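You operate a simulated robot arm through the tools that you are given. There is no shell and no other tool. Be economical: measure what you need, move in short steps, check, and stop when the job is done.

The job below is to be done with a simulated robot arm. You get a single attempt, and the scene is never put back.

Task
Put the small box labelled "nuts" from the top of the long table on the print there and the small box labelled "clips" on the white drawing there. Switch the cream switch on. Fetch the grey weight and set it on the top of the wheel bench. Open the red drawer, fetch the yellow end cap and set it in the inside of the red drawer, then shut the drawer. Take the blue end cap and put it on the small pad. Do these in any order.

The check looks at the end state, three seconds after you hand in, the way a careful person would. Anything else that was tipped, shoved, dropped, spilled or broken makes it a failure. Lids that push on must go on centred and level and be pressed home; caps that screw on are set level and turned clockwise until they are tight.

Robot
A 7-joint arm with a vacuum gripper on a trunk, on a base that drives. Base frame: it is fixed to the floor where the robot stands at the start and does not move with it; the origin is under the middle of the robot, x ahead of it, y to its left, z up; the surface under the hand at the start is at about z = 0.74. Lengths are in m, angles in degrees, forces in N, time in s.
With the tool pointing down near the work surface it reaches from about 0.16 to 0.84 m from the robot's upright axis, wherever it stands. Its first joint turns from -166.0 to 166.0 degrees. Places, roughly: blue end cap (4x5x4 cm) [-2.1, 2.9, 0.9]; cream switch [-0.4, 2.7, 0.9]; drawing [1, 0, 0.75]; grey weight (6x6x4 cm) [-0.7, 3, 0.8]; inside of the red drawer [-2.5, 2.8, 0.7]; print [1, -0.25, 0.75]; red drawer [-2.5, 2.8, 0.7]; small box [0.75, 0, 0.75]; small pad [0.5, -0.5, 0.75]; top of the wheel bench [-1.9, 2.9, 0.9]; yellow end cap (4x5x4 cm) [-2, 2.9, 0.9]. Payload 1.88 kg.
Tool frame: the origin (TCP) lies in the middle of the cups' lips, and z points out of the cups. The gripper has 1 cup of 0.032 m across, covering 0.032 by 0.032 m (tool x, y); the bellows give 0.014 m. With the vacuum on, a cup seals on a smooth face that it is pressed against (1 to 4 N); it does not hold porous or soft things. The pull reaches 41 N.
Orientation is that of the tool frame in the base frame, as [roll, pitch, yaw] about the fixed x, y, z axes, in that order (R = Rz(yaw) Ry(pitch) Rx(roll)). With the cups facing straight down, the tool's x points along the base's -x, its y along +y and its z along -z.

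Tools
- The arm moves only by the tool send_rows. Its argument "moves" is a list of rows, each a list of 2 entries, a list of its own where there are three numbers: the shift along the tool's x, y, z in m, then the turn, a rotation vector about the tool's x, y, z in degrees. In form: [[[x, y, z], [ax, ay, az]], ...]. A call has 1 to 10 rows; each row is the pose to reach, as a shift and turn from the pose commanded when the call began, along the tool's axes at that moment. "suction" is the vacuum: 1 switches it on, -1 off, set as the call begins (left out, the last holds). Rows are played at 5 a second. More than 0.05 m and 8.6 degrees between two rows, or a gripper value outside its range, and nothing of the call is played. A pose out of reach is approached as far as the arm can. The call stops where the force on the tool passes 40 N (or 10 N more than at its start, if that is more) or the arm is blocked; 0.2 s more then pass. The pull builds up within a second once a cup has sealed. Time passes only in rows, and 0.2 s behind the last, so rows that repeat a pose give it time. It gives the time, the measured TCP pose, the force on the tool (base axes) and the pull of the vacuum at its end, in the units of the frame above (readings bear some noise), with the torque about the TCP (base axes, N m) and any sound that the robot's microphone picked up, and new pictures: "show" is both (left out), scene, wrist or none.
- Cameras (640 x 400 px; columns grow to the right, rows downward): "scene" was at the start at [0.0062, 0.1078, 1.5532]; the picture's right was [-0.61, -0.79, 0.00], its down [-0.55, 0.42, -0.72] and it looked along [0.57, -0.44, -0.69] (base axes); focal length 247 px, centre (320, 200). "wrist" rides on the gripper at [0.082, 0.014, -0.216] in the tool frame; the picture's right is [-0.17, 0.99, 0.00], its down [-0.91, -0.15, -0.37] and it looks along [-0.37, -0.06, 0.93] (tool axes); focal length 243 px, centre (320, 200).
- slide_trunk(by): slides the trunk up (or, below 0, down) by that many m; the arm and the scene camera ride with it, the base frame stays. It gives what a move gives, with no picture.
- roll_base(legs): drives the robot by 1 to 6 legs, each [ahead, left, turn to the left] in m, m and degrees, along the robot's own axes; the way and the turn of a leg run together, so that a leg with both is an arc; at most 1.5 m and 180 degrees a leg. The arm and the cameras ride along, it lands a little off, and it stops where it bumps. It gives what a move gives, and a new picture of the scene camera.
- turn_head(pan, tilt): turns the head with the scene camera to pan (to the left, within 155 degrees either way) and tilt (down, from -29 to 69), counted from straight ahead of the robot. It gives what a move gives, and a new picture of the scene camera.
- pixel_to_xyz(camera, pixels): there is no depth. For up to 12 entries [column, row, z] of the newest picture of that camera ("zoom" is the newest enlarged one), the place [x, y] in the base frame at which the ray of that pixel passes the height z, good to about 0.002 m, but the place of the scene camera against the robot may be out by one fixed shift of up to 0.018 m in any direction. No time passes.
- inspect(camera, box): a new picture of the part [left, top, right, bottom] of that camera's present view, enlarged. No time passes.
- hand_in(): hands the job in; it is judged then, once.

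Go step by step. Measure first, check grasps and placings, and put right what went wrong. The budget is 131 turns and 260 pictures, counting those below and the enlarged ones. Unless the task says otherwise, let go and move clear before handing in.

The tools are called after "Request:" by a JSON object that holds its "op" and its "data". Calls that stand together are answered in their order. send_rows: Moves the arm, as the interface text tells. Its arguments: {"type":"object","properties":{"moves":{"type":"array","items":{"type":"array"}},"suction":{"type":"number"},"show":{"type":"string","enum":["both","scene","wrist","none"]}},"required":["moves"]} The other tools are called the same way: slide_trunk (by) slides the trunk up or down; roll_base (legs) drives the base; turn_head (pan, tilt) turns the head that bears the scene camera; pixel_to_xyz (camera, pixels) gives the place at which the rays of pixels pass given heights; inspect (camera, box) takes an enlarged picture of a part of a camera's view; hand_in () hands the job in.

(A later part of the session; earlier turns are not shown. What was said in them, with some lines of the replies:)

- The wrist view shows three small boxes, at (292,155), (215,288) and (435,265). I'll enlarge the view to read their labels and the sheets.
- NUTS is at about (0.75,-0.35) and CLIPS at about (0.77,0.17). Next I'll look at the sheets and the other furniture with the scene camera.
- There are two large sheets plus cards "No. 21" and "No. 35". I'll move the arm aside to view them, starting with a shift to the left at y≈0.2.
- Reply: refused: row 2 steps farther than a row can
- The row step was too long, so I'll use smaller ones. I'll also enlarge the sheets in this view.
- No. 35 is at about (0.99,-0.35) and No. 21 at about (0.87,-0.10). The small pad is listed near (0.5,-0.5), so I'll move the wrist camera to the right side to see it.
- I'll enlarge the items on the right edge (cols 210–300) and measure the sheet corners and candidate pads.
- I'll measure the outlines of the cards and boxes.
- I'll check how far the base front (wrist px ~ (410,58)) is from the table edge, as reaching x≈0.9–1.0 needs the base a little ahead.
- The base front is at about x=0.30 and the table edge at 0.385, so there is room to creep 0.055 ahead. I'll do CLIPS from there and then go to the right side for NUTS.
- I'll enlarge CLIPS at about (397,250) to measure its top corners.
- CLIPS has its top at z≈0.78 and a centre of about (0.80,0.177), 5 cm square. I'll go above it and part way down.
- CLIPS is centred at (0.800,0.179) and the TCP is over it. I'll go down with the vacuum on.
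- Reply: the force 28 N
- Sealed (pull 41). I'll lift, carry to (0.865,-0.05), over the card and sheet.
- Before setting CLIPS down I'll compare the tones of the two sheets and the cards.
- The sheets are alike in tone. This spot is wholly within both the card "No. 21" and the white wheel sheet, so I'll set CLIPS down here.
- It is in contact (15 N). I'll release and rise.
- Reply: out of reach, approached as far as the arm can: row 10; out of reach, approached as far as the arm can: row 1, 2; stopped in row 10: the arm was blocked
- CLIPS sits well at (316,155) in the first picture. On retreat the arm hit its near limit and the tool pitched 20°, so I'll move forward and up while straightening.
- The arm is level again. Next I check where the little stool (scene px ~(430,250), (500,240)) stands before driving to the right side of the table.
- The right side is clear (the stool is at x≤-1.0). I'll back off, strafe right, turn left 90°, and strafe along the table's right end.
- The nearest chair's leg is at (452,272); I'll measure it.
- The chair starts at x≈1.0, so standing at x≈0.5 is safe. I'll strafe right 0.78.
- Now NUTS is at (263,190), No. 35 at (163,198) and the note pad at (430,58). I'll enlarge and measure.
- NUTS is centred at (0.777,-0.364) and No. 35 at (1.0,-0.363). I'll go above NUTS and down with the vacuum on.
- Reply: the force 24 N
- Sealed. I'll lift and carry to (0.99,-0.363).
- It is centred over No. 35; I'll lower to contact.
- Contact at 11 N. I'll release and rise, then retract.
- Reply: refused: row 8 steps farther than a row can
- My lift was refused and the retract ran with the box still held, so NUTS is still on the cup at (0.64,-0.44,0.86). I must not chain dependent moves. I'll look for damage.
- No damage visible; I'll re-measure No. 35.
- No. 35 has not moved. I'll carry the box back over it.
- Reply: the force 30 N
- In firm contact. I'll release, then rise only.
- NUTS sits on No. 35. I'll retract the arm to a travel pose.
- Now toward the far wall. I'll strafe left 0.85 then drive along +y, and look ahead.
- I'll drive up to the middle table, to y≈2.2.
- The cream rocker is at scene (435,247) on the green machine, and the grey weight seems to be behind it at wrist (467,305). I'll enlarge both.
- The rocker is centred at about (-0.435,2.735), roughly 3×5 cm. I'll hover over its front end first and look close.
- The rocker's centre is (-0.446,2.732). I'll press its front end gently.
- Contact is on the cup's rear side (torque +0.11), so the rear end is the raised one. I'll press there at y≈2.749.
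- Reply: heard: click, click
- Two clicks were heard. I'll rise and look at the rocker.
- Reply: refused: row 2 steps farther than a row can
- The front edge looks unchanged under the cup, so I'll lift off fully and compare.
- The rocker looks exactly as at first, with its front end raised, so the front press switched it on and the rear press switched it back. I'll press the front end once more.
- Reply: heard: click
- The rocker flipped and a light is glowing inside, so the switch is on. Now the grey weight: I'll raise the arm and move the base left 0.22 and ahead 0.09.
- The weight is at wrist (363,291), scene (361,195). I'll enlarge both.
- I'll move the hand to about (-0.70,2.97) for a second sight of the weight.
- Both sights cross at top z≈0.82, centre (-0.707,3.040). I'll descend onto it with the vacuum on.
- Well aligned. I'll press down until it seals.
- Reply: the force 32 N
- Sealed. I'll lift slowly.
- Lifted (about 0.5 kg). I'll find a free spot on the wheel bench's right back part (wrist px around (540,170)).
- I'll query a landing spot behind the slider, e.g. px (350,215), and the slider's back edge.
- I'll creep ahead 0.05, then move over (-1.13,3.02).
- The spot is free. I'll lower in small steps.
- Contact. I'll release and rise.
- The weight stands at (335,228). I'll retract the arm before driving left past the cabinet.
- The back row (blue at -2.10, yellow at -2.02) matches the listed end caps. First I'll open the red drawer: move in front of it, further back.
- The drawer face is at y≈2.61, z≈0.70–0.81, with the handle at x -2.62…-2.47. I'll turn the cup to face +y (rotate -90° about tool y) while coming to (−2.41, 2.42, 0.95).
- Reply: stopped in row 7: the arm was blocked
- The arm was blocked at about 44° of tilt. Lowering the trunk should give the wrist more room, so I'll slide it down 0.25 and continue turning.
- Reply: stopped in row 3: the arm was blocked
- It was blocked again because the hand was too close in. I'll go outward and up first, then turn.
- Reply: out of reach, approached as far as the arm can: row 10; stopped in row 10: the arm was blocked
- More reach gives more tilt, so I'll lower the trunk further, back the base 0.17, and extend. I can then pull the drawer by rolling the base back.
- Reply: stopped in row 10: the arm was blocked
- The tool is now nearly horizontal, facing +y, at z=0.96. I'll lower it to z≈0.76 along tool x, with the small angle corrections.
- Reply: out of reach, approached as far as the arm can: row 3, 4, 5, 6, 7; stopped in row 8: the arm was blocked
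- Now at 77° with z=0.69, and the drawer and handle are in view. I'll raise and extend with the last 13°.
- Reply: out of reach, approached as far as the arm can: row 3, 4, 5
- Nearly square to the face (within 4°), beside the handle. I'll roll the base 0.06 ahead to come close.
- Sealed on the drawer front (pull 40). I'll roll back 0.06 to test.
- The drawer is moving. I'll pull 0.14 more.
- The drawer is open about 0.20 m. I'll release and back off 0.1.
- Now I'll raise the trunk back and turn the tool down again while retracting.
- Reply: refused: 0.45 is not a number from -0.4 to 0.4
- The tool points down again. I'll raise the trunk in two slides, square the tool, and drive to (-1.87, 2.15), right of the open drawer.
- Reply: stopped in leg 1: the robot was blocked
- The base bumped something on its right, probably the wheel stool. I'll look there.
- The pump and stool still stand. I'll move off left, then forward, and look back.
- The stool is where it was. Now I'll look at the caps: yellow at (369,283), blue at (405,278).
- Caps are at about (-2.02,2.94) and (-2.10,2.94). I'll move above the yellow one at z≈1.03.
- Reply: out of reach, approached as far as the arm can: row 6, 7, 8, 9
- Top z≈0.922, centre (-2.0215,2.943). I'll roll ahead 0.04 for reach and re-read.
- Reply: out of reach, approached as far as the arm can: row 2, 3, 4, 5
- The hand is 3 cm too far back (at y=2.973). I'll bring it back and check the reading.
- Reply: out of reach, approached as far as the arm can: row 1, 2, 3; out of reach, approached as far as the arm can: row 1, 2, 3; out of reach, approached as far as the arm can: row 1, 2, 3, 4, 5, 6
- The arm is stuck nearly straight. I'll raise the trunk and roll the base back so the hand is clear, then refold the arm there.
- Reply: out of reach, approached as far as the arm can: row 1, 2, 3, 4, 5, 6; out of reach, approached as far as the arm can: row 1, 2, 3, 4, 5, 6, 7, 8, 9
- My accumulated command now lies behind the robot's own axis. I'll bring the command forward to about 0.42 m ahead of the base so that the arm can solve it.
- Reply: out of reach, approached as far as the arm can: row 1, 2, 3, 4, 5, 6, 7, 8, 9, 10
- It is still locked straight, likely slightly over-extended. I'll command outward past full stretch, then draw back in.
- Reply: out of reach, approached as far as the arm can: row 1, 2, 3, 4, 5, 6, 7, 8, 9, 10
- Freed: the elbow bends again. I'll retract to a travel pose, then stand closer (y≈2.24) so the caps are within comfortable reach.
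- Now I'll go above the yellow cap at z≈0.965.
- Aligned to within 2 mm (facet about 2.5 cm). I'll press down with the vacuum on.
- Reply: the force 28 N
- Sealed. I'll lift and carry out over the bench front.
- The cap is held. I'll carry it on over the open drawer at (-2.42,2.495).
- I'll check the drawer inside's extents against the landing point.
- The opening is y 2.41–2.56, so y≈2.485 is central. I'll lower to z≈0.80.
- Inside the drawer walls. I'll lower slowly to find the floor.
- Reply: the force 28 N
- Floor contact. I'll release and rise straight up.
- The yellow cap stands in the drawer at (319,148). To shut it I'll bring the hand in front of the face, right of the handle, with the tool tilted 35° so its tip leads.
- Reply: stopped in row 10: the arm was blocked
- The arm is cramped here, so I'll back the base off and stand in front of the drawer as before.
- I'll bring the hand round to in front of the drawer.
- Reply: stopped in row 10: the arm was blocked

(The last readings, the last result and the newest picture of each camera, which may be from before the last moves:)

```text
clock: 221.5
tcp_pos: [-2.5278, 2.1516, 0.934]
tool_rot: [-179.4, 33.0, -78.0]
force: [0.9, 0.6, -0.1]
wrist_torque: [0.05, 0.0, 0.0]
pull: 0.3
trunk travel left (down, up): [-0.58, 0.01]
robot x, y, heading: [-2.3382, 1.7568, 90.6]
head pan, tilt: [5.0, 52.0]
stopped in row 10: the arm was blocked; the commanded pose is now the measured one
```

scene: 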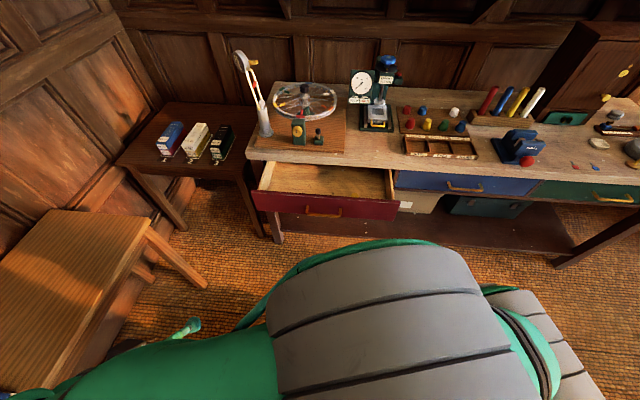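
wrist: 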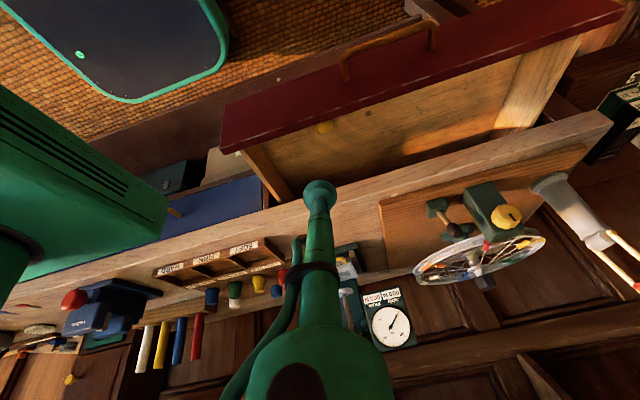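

Request:
{"op": "send_rows", "data": {"moves": [[[-0.031, -0.008, 0.02], [0, 0, 0]], [[-0.062, -0.016, 0.04], [0, 0, 0]], [[-0.093, -0.024, 0.06], [0, 0, 0]], [[-0.123, -0.031, 0.08], [0, 0, 0]], [[-0.118, -0.062, 0.076], [1.6, 0, 2.5]], [[-0.112, -0.094, 0.073], [3.2, 0, 5]], [[-0.106, -0.126, 0.069], [4.8, 0, 7.5]], [[-0.1, -0.158, 0.065], [6.5, 0, 10.1]], [[-0.1, -0.158, 0.065], [6.5, 0, 10.1]]], "show": "both"}}

```text
clock: 223.5
tcp_pos: [-2.3945, 2.3017, 0.9386]
tool_rot: [-179.6, 33.2, -90.5]
force: [0.3, 0.8, -0.2]
wrist_torque: [0.0, 0.0, -0.01]
pull: 0.1
trunk travel left (down, up): [-0.58, 0.01]
robot x, y, heading: [-2.3377, 1.7619, 90.8]
head pan, tilt: [5.0, 52.0]
```

scene: 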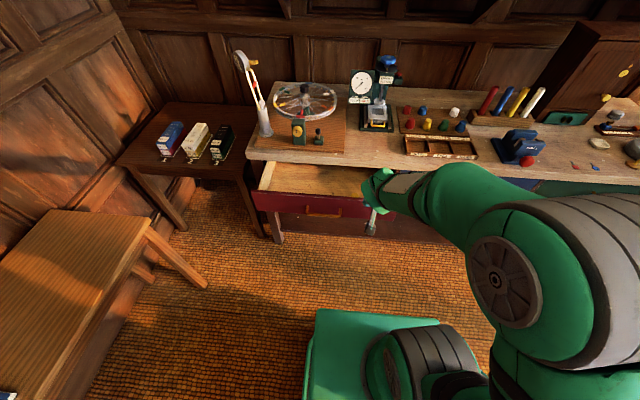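
wrist: 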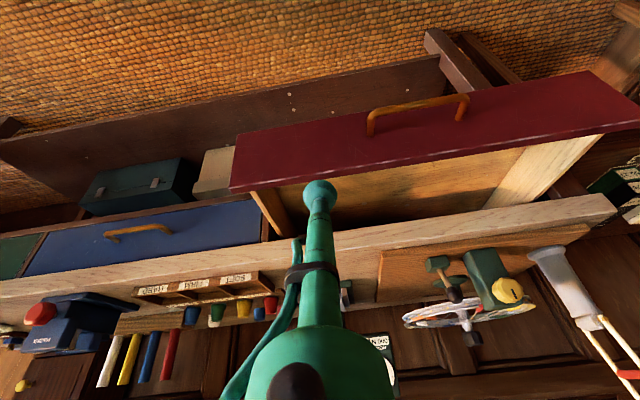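

I'll lower in front of the face to z≈0.75.

Request:
{"op": "send_rows", "data": {"moves": [[[0.026, 0, 0.04], [0, 0, 0]], [[0.052, 0, 0.08], [0, 0, 0]], [[0.078, 0, 0.12], [0, 0, 0]], [[0.104, 0, 0.159], [0, 0, 0]], [[0.104, 0, 0.159], [0, 0, 0]]], "show": "both"}}

```text
clock: 224.7
tcp_pos: [-2.3768, 2.2931, 0.7426]
tool_rot: [177.3, 30.7, -102.5]
force: [-1.1, 1.2, 0.0]
wrist_torque: [-0.14, -0.13, -0.12]
pull: 0.0
trunk travel left (down, up): [-0.58, 0.01]
robot x, y, heading: [-2.3392, 1.7544, 90.4]
head pan, tilt: [5.0, 52.0]
```

scene: 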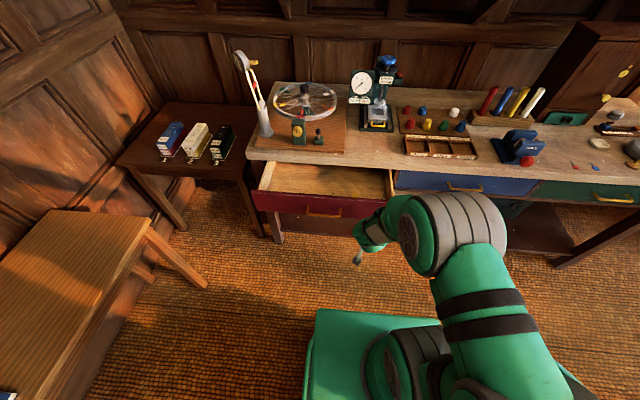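
wrist: 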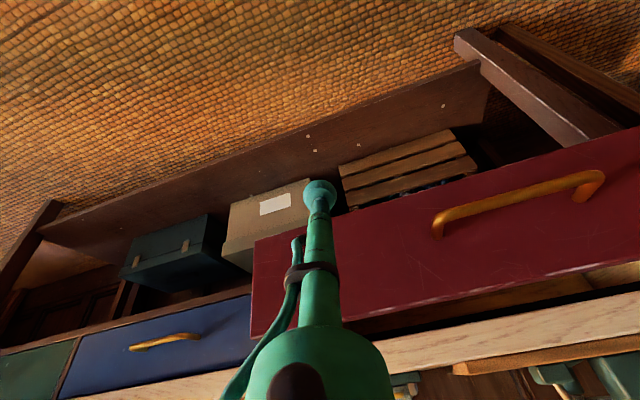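

The tip is in front of the drawer face. I'll push by rolling the base ahead, first 0.12.

Request:
{"op": "roll_base", "data": {"legs": [[0.12, 0, 0]]}}

```text
clock: 225.9
tcp_pos: [-2.3931, 2.4248, 0.7481]
tool_rot: [-179.4, 33.2, -90.5]
force: [0.1, -0.6, -0.4]
wrist_torque: [0.02, 0.02, 0.01]
pull: 0.1
trunk travel left (down, up): [-0.58, 0.01]
robot x, y, heading: [-2.3405, 1.8835, 90.6]
head pan, tilt: [5.0, 52.0]
```

scene: 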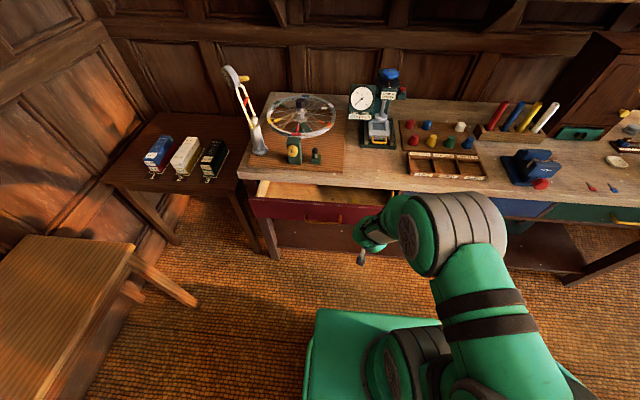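

The drawer is closing. I'll push 0.13 more.

Request:
{"op": "roll_base", "data": {"legs": [[0.13, 0, 0]]}}

Request:
{"op": "send_rows", "data": {"moves": [[[0, 0, 0], [0, 0, 0]]], "show": "both"}}

```text
clock: 227.2
tcp_pos: [-2.3948, 2.5576, 0.7472]
tool_rot: [-179.5, 33.2, -90.4]
force: [0.6, 0.0, -0.1]
wrist_torque: [0.05, 0.02, 0.0]
pull: 0.1
trunk travel left (down, up): [-0.58, 0.01]
robot x, y, heading: [-2.3385, 2.0104, 90.5]
head pan, tilt: [5.0, 52.0]
```

scene: 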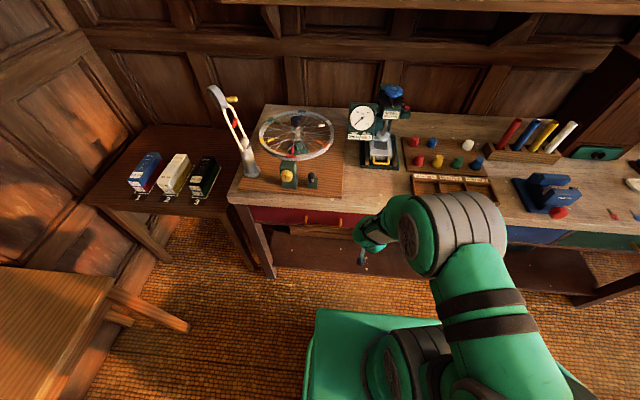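

```text
clock: 227.6
tcp_pos: [-2.3947, 2.5558, 0.7476]
tool_rot: [-179.5, 33.2, -90.5]
force: [-0.5, -0.3, 0.6]
wrist_torque: [0.0, -0.02, -0.01]
pull: 0.1
trunk travel left (down, up): [-0.58, 0.01]
robot x, y, heading: [-2.3397, 2.0139, 90.3]
head pan, tilt: [5.0, 52.0]
```

scene: 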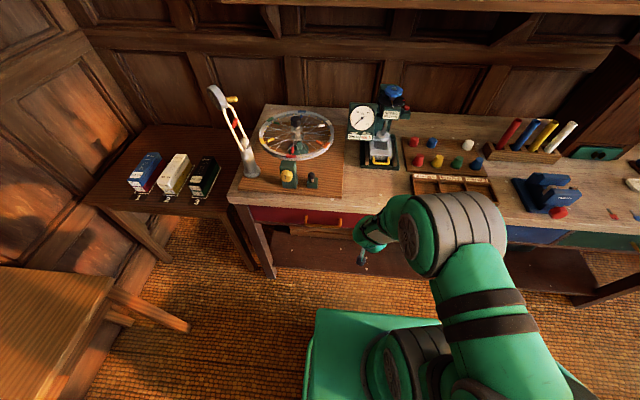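
wrist: 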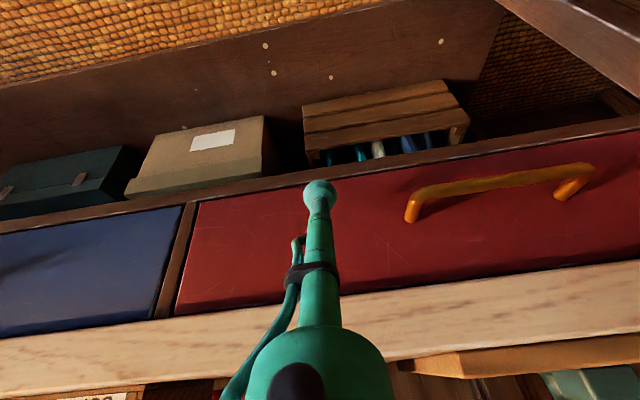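

Nearly flush. I'll push the last centimetres with the arm, watching the force.

Request:
{"op": "send_rows", "data": {"moves": [[[-0.006, 0, 0.004], [0, 0, 0]], [[-0.012, 0, 0.008], [0, 0, 0]], [[-0.018, 0, 0.012], [0, 0, 0]], [[-0.024, 0, 0.0155], [0, 0, 0]], [[-0.029, 0, 0.019], [0, 0, 0]], [[-0.029, 0, 0.019], [0, 0, 0]]], "show": "wrist"}}

```text
clock: 229.0
tcp_pos: [-2.394, 2.5847, 0.7427]
tool_rot: [-179.5, 32.4, -90.5]
force: [-4.4, -28.0, -13.0]
wrist_torque: [0.35, -0.11, 0.05]
pull: 0.1
trunk travel left (down, up): [-0.58, 0.01]
robot x, y, heading: [-2.3381, 2.0072, 90.6]
head pan, tilt: [5.0, 52.0]
```

wrist: 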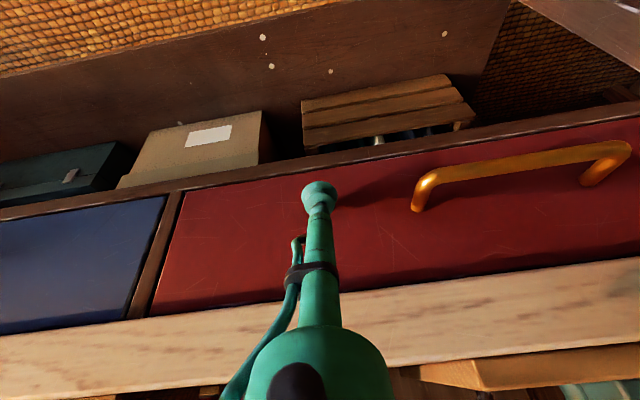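

It is at its stop with 28 N of resistance and flush with the blue drawer. I'll back off and straighten the tool.

Request:
{"op": "roll_base", "data": {"legs": [[-0.2, 0, 0]]}}

Request:
{"op": "send_rows", "data": {"moves": [[[-0.02, 0, -0.035], [0, 6, 0]], [[-0.04, 0, -0.07], [0, 12, 0]], [[-0.06, 0, -0.105], [0, 18, 0]], [[-0.08, 0, -0.14], [0, 24, 0]], [[-0.1, 0, -0.175], [0, 30, 0]], [[-0.12, 0, -0.21], [0, 33.2, 0]], [[-0.14, 0, -0.245], [0, 33.2, 0]], [[-0.15, 0, -0.28], [0, 33.2, 0]]], "show": "scene"}}

Request:
{"op": "inspect", "data": {"camera": "scene", "box": [220, 170, 420, 295]}}

```text
clock: 230.6
tcp_pos: [-2.3908, 2.3952, 0.7494]
tool_rot: [-179.5, 33.1, -90.7]
force: [-0.2, -0.1, -0.1]
wrist_torque: [-0.02, 0.02, 0.01]
pull: 0.0
trunk travel left (down, up): [-0.58, 0.01]
robot x, y, heading: [-2.3352, 1.8105, 90.4]
head pan, tilt: [5.0, 52.0]
```

scene: 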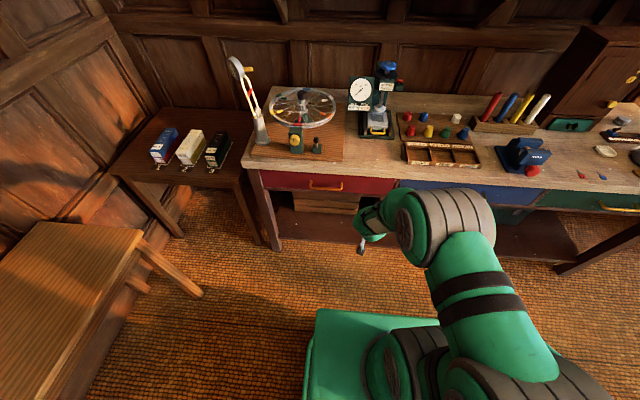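

```text
clock: 232.4
tcp_pos: [-2.3936, 2.368, 1.0647]
tool_rot: [-179.6, -0.1, -91.0]
force: [-0.2, -0.4, 0.7]
wrist_torque: [-0.04, 0.04, 0.0]
pull: 0.1
out of reach, approached as far as the arm can: row 3
trunk travel left (down, up): [-0.58, 0.01]
robot x, y, heading: [-2.3336, 1.8148, 90.4]
head pan, tilt: [5.0, 52.0]
```

scene: 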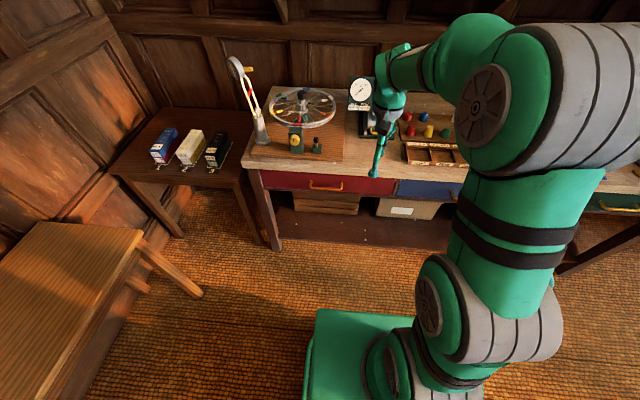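

```text
3.20 times, centred on (320, 232) of scene
```

zoom: 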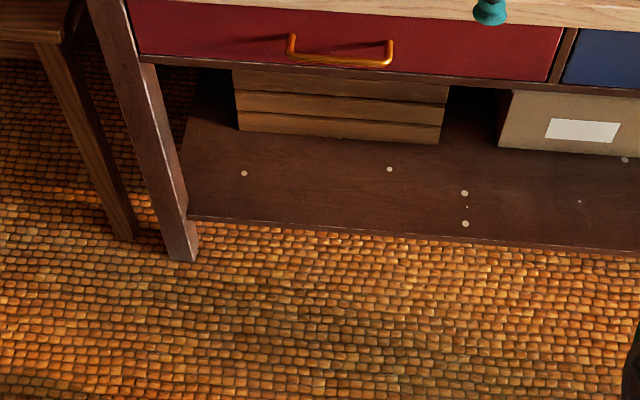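

The drawer is shut. Next the blue cap: I'll drive right 0.33, then ahead 0.42.

Request:
{"op": "send_rows", "data": {"moves": [[[0.03, -0.02, -0.01], [0, 0, 0]], [[0.07, -0.04, -0.02], [0, 0, -0.9]], [[0.1, -0.06, -0.02], [0, 0, -0.9]]], "show": "none"}}

Request:
{"op": "roll_base", "data": {"legs": [[0, -0.33, 0], [0.42, 0, 0]]}}

Request:
{"op": "send_rows", "data": {"moves": [[[0, 0, 0], [0, 0, 0]]], "show": "wrist"}}

```text
clock: 233.2
tcp_pos: [-2.3373, 2.2647, 1.085]
tool_rot: [-179.6, -0.1, -90.0]
force: [0.3, 0.3, -0.6]
wrist_torque: [0.02, 0.01, 0.03]
pull: 0.1
trunk travel left (down, up): [-0.58, 0.01]
robot x, y, heading: [-2.336, 1.8129, 90.4]
head pan, tilt: [5.0, 52.0]
```

```text
clock: 237.6
tcp_pos: [-2.0148, 2.6812, 1.0838]
tool_rot: [-179.7, 0.0, -89.5]
force: [-0.2, 0.2, 0.9]
wrist_torque: [-0.02, -0.01, -0.01]
pull: 0.1
trunk travel left (down, up): [-0.58, 0.01]
robot x, y, heading: [-2.0119, 2.2276, 90.8]
head pan, tilt: [5.0, 52.0]
```

scene: 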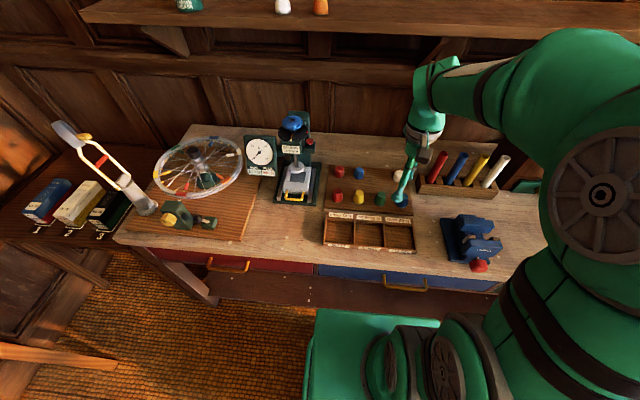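

```text
clock: 238.0
tcp_pos: [-2.0143, 2.6805, 1.0847]
tool_rot: [-179.6, -0.2, -89.5]
force: [-0.3, 1.3, -0.1]
wrist_torque: [0.01, 0.02, 0.0]
pull: 0.0
trunk travel left (down, up): [-0.58, 0.01]
robot x, y, heading: [-2.0119, 2.2302, 90.9]
head pan, tilt: [5.0, 52.0]
```

wrist: 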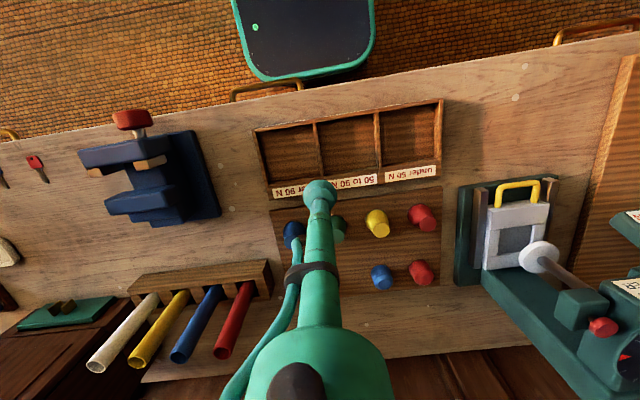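

I'll move above the blue cap at (-2.100,2.943).

Request:
{"op": "send_rows", "data": {"moves": [[[-0.044, 0.014, 0], [0, 0, 0]], [[-0.088, 0.028, 0], [0, 0, 0]], [[-0.132, 0.042, 0], [0, 0, 0]], [[-0.176, 0.056, 0], [0, 0, 0]], [[-0.22, 0.07, 0.01], [0, 0, 0]], [[-0.2615, 0.083, 0.03], [0, 0, 0]], [[-0.2615, 0.083, 0.075], [0, 0, 0]], [[-0.2615, 0.083, 0.12], [0, 0, 0]], [[-0.2615, 0.083, 0.12], [0, 0, 0]]], "show": "wrist"}}

Request:
{"op": "inspect", "data": {"camera": "wrist", "box": [280, 140, 360, 200]}}

```text
clock: 240.0
tcp_pos: [-2.0981, 2.9409, 0.9627]
tool_rot: [-179.5, -0.1, -89.5]
force: [0.0, 0.4, -1.0]
wrist_torque: [-0.02, 0.02, -0.03]
pull: 0.1
trunk travel left (down, up): [-0.58, 0.01]
robot x, y, heading: [-2.0101, 2.2311, 90.9]
head pan, tilt: [5.0, 52.0]
```

wrist: 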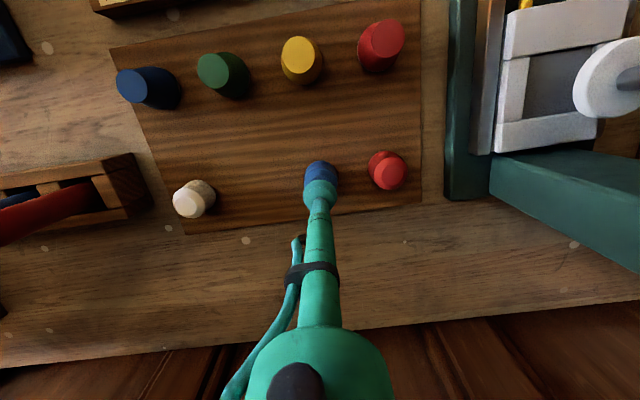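

```text
6.67 times, centred on (320, 170) of wrist
```

zoom: 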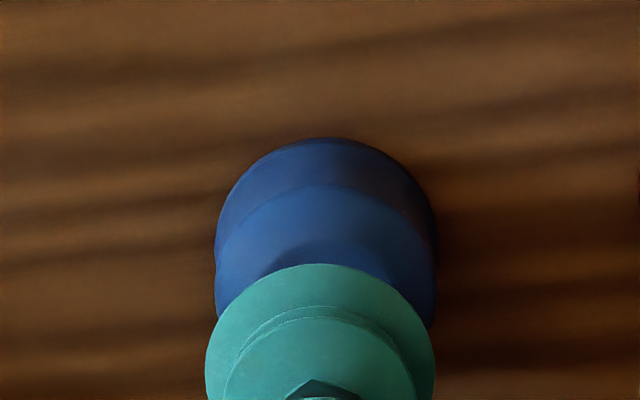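

Request:
{"op": "pixel_to_xyz", "data": {"camera": "zoom", "pixels": [[326, 308, 0.922], [326, 242, 0.922]]}}

```text
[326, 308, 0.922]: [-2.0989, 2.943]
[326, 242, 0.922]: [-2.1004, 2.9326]
```

Aligned (-2.099,2.943). I'll press on with the vacuum.

Request:
{"op": "send_rows", "data": {"moves": [[[-0.002, 0.0015, 0.02], [0, 0, 0]], [[-0.002, 0.0015, 0.033], [0, 0, 0]], [[-0.002, 0.0015, 0.04], [0, 0, 0]], [[-0.002, 0.0015, 0.044], [0, 0, 0]], [[-0.002, 0.0015, 0.044], [0, 0, 0]], [[-0.002, 0.0015, 0.044], [0, 0, 0]], [[-0.002, 0.0015, 0.044], [0, 0, 0]]], "suction": 1, "show": "none"}}

```text
clock: 241.6
tcp_pos: [-2.0996, 2.9424, 0.9225]
tool_rot: [-179.6, 0.2, -89.4]
force: [-0.1, 3.0, 26.0]
wrist_torque: [-0.06, 0.19, -0.06]
pull: 40.9
trunk travel left (down, up): [-0.58, 0.01]
robot x, y, heading: [-2.0055, 2.2296, 91.1]
head pan, tilt: [5.0, 52.0]
```

Sealed. I'll lift and draw it back to a travel pose.

Request:
{"op": "send_rows", "data": {"moves": [[[0, 0, -0.045], [0, 0, 0]], [[0, 0, -0.09], [0, 0, 0]], [[0, 0, -0.135], [0, 0, 0]], [[0.045, 0, -0.15], [0, 0, 0]], [[0.09, 0, -0.155], [0, 0, 0]], [[0.135, -0.01, -0.16], [0, 0, 0]], [[0.18, -0.02, -0.16], [0, 0, 0]], [[0.22, -0.04, -0.16], [0, 0, 0]], [[0.255, -0.065, -0.16], [0, 0, 0]], [[0.28, -0.09, -0.16], [0, 0, 0]]], "show": "scene"}}

```text
clock: 243.8
tcp_pos: [-2.0118, 2.6654, 1.0809]
tool_rot: [-179.6, -0.1, -89.5]
force: [0.6, -1.1, -0.3]
wrist_torque: [0.02, 0.02, 0.01]
pull: 40.5
trunk travel left (down, up): [-0.58, 0.01]
robot x, y, heading: [-2.0095, 2.2281, 90.9]
head pan, tilt: [5.0, 52.0]
```

scene: 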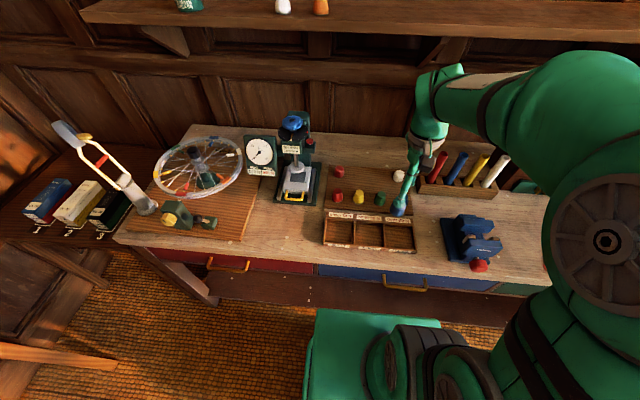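

The blue cap is held. I'll drive back: off the bench, right along y≈2.0 to x≈-0.4, and turn to face +x.

Request:
{"op": "roll_base", "data": {"legs": [[-0.2, 0, -0.9], [0, -1.5, 0], [0, -0.1, 0], [0, 0, -90]]}}

Request:
{"op": "turn_head", "data": {"pan": -60, "tilt": 40}}

```text
clock: 257.0
tcp_pos: [0.0243, 2.0053, 1.0799]
tool_rot: [-179.6, -0.1, 178.5]
force: [1.2, 0.1, 0.2]
wrist_torque: [-0.04, 0.01, -0.02]
pull: 40.5
trunk travel left (down, up): [-0.58, 0.01]
robot x, y, heading: [-0.4089, 2.0216, -1.5]
head pan, tilt: [5.0, 52.0]
```

scene: 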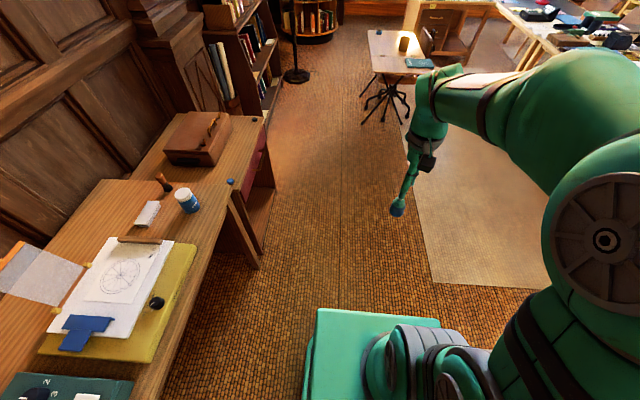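

```text
clock: 258.4
tcp_pos: [0.0249, 2.0059, 1.0807]
tool_rot: [-179.6, -0.1, 178.5]
force: [0.5, -0.1, 0.0]
wrist_torque: [0.02, -0.02, 0.02]
pull: 40.5
trunk travel left (down, up): [-0.58, 0.01]
robot x, y, heading: [-0.4123, 2.0251, -1.0]
head pan, tilt: [-60.0, 40.0]
```

scene: 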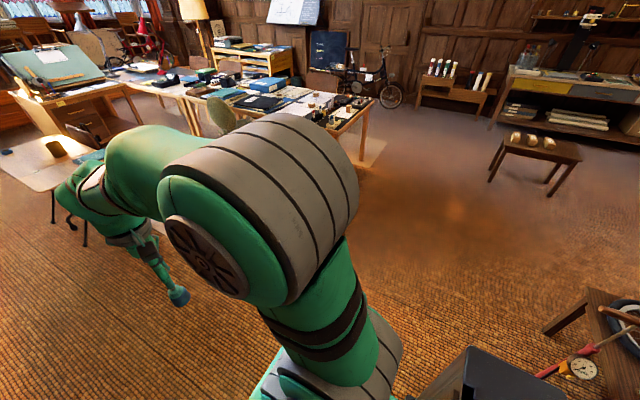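

The pump at (580,365) looks slanted in this view; I'll check it directly to be sure it stands.

Request:
{"op": "turn_head", "data": {"pan": -130, "tilt": 40}}

```text
clock: 259.8
tcp_pos: [0.025, 2.0068, 1.0793]
tool_rot: [-179.6, -0.1, 178.6]
force: [-0.1, 0.4, -0.6]
wrist_torque: [0.01, 0.03, -0.02]
pull: 40.4
trunk travel left (down, up): [-0.58, 0.01]
robot x, y, heading: [-0.4108, 2.0196, -0.9]
head pan, tilt: [-130.0, 40.0]
```

scene: 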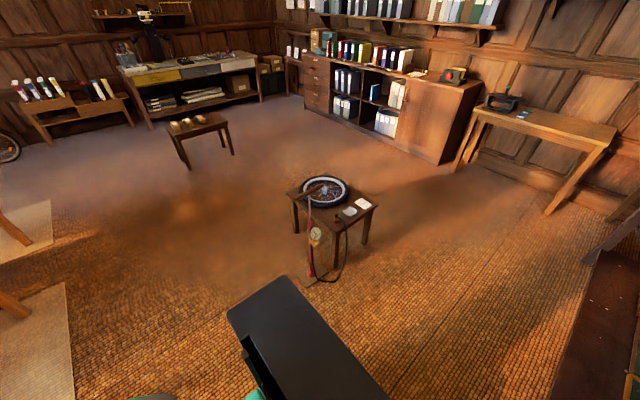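

The pump stands. I'll strafe right (−y) 2.44 to the table's front.

Request:
{"op": "roll_base", "data": {"legs": [[0, -1.3, 1], [0, -1.14, 0]]}}

Request:
{"op": "turn_head", "data": {"pan": -10, "tilt": 45}}

```text
clock: 271.8
tcp_pos: [0.0427, -0.442, 1.081]
tool_rot: [-179.6, -0.2, -179.3]
force: [0.3, -0.6, 0.3]
wrist_torque: [0.01, -0.02, 0.01]
pull: 40.8
trunk travel left (down, up): [-0.58, 0.01]
robot x, y, heading: [-0.3921, -0.4443, 1.0]
head pan, tilt: [-130.0, 40.0]
```

scene: 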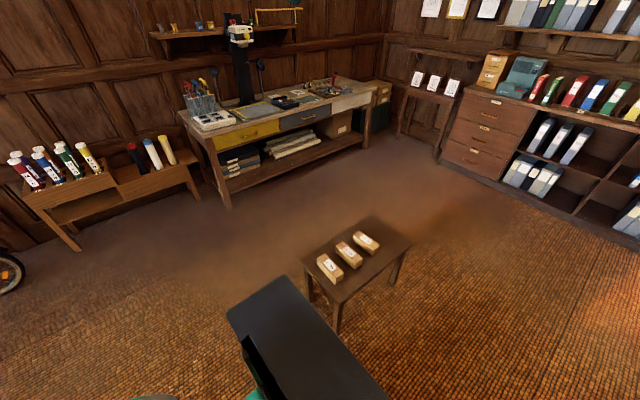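

```text
clock: 273.8
tcp_pos: [0.0428, -0.4424, 1.08]
tool_rot: [-179.6, 0.0, -179.4]
force: [0.4, -0.3, -1.4]
wrist_torque: [0.0, -0.01, -0.01]
pull: 40.9
trunk travel left (down, up): [-0.58, 0.01]
robot x, y, heading: [-0.3899, -0.4459, 1.0]
head pan, tilt: [-10.0, 45.0]
5 turns are left
```

scene: 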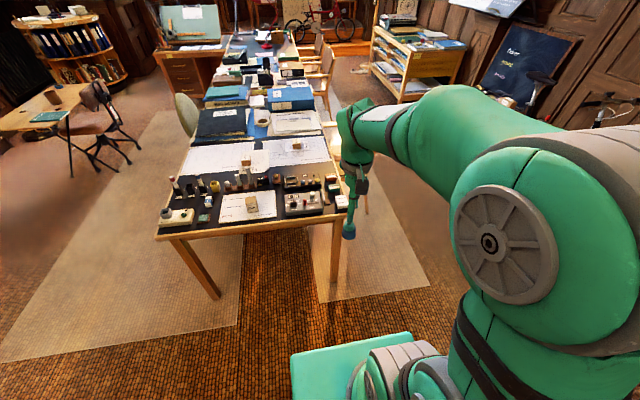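

Few turns are left, so I'll batch: roll 0.42 ahead, shift over the pad at (0.462,-0.535) and go down to z≈0.88.

Request:
{"op": "roll_base", "data": {"legs": [[0.42, 0, -1]]}}

Request:
{"op": "send_rows", "data": {"moves": [[[0, -0.045, 0], [0, 0, 0]], [[0, -0.09, 0], [0, 0, 0]], [[0, -0.1, 0.04], [0, 0, 0]], [[0, -0.1, 0.085], [0, 0, 0]], [[0, -0.1, 0.13], [0, 0, 0]], [[0, -0.1, 0.17], [0, 0, 0]], [[0, -0.1, 0.19], [0, 0, 0]], [[0, -0.1, 0.19], [0, 0, 0]]], "show": "wrist"}}

Request:
{"op": "pixel_to_xyz", "data": {"camera": "wrist", "pixels": [[320, 150, 0.77], [320, 200, 0.77], [260, 170, 0.77], [380, 170, 0.77], [320, 100, 0.77], [320, 175, 0.77]]}}

Request:
{"op": "inspect", "data": {"camera": "wrist", "box": [220, 90, 420, 215]}}

```text
clock: 276.4
tcp_pos: [0.4589, -0.4469, 1.08]
tool_rot: [-179.6, -0.1, 179.5]
force: [0.5, -0.5, -0.5]
wrist_torque: [-0.03, 0.02, -0.03]
pull: 41.1
trunk travel left (down, up): [-0.58, 0.01]
robot x, y, heading: [0.0182, -0.441, 0.0]
head pan, tilt: [-10.0, 45.0]
```

scene: 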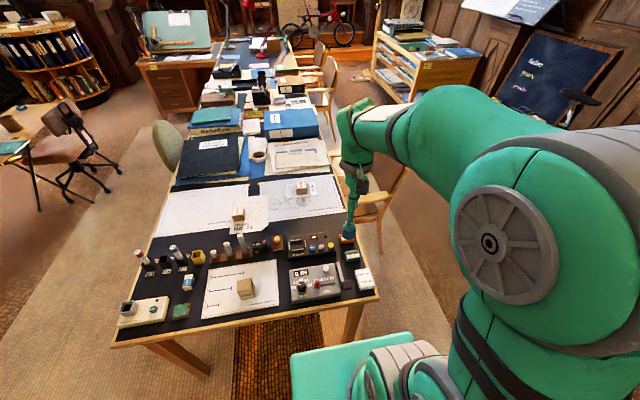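

```text
clock: 278.2
tcp_pos: [0.4573, -0.5493, 0.8911]
tool_rot: [-179.5, -0.1, 179.5]
force: [-0.1, -0.5, -0.2]
wrist_torque: [0.0, 0.01, -0.02]
pull: 40.4
trunk travel left (down, up): [-0.58, 0.01]
robot x, y, heading: [0.0211, -0.4378, -0.4]
head pan, tilt: [-10.0, 45.0]
```

wrist: 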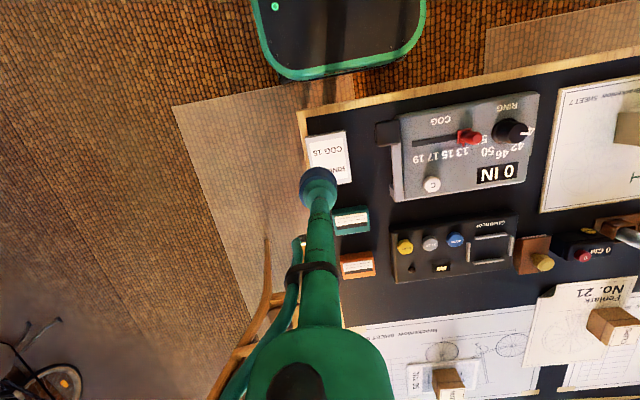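

```text
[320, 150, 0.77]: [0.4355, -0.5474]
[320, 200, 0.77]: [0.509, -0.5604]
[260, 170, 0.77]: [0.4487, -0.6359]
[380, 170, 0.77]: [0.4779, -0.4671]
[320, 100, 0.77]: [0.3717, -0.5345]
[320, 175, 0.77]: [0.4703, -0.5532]
```

```text
3.20 times, centred on (320, 152) of wrist
4 turns are left
```

zoom: 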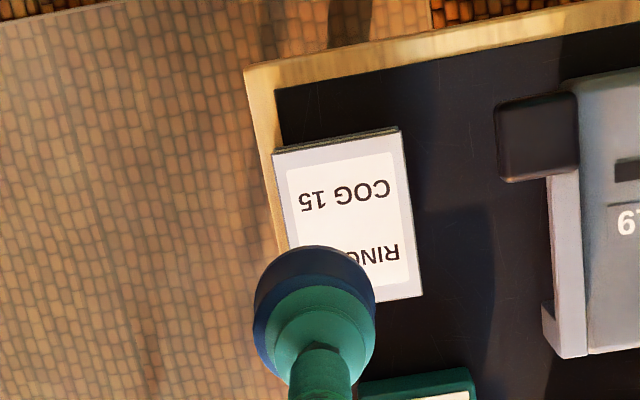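

The pad is centred at about (0.455,-0.537) with its top at z≈0.755. I'll shift 12 mm and lower in small steps to contact.

Request:
{"op": "send_rows", "data": {"moves": [[[0.002, 0.012, 0.04], [0, 0, 0]], [[0.002, 0.012, 0.075], [0, 0, 0]], [[0.002, 0.012, 0.084], [0, 0, 0]], [[0.002, 0.012, 0.088], [0, 0, 0]], [[0.002, 0.012, 0.091], [0, 0, 0]], [[0.002, 0.012, 0.094], [0, 0, 0]], [[0.002, 0.012, 0.096], [0, 0, 0]], [[0.002, 0.012, 0.098], [0, 0, 0]], [[0.002, 0.012, 0.1], [0, 0, 0]]], "show": "wrist"}}

Request:
{"op": "inspect", "data": {"camera": "wrist", "box": [220, 110, 420, 235]}}

```text
clock: 280.2
tcp_pos: [0.4552, -0.5384, 0.7914]
tool_rot: [-179.5, 0.1, 179.4]
force: [-2.5, -4.3, 27.6]
wrist_torque: [0.12, 0.08, -0.02]
pull: 41.0
trunk travel left (down, up): [-0.58, 0.01]
robot x, y, heading: [0.0169, -0.4378, -0.1]
head pan, tilt: [-10.0, 45.0]
```

wrist: 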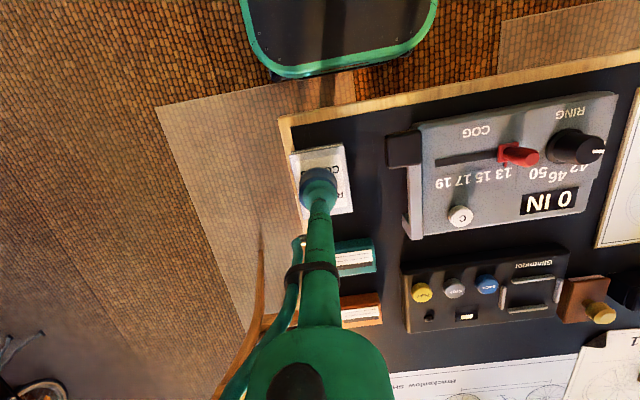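

```text
3.20 times, centred on (320, 172) of wrist
3 turns are left
```

zoom: 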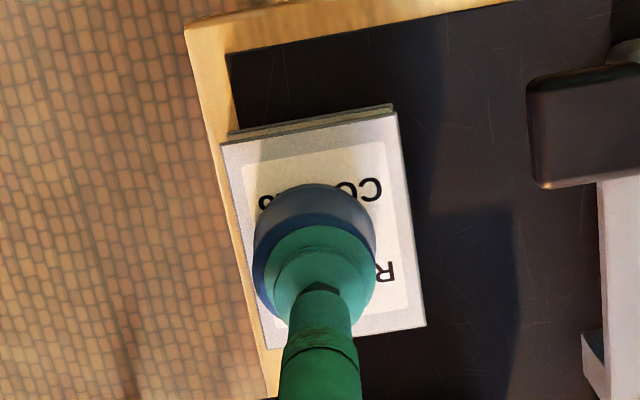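

The cap rests centred on the pad (27 N contact). I'll release and rise clear.

Request:
{"op": "send_rows", "data": {"moves": [[[0, 0, -0.003], [0, 0, 0]], [[0, 0, -0.003], [0, 0, 0]], [[0, 0, -0.004], [0, 0, 0]], [[0, 0, -0.004], [0, 0, 0]], [[0, 0, -0.007], [0, 0, 0]], [[0, 0, -0.02], [0, 0, 0]], [[0, 0, -0.06], [0, 0, 0]], [[0, 0, -0.105], [0, 0, 0]], [[0, 0, -0.15], [0, 0, 0]], [[0, 0, -0.195], [0, 0, 0]]], "suction": -1, "show": "wrist"}}

```text
clock: 282.4
tcp_pos: [0.455, -0.5356, 0.9894]
tool_rot: [-179.6, -0.2, 179.4]
force: [0.1, -0.6, -0.1]
wrist_torque: [-0.01, -0.02, 0.02]
pull: 0.1
trunk travel left (down, up): [-0.58, 0.01]
robot x, y, heading: [0.0234, -0.4425, 0.0]
head pan, tilt: [-10.0, 45.0]
2 turns are left
```

wrist: 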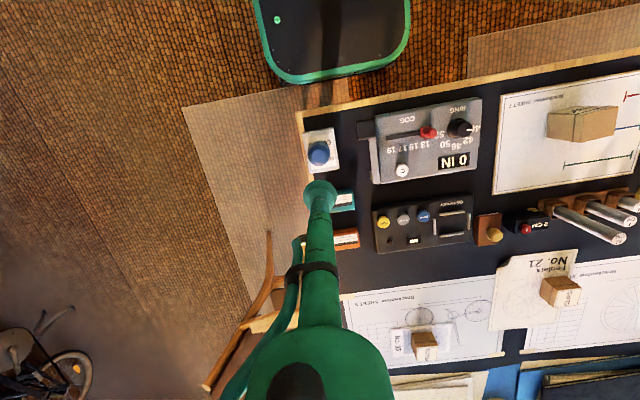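

The blue cap stands on the pad at (318,153), NUTS is on No. 35 at (425,345) and CLIPS is at (560,290). The arm is clear, so I'm handing in.

Request:
{"op": "hand_in", "data": {}}

```text
The job is handed in.
```

I carried out all six jobs and handed in, but two placements depended on my reading of the labels and may not be what you meant.

- **Nuts box:** it is on the small print "No. 35".
- **Clips box:** two sheets fitted "the white drawing": the cream card "No. 21" and the white wheel sheet beneath it. I set the box where the two overlap, so it rests on the card and lies over the sheet.
- **Cream switch:** it is on, and a light came on inside the machine. My first attempt switched it on and then off again, so I pressed it once more.
- **Grey weight:** it stands on the wheel bench, at the back right.
- **Red drawer:** the yellow end cap is inside and the drawer is shut.
- **Blue end cap:** it is on the small block marked "RING 46 / COG 15". I took that as the small pad because it was the best match for the listed position.

The base bumped the wheel stool once. The stool, the wheel and the pump were all still standing, and the stool measured in the same place within about 1 cm.
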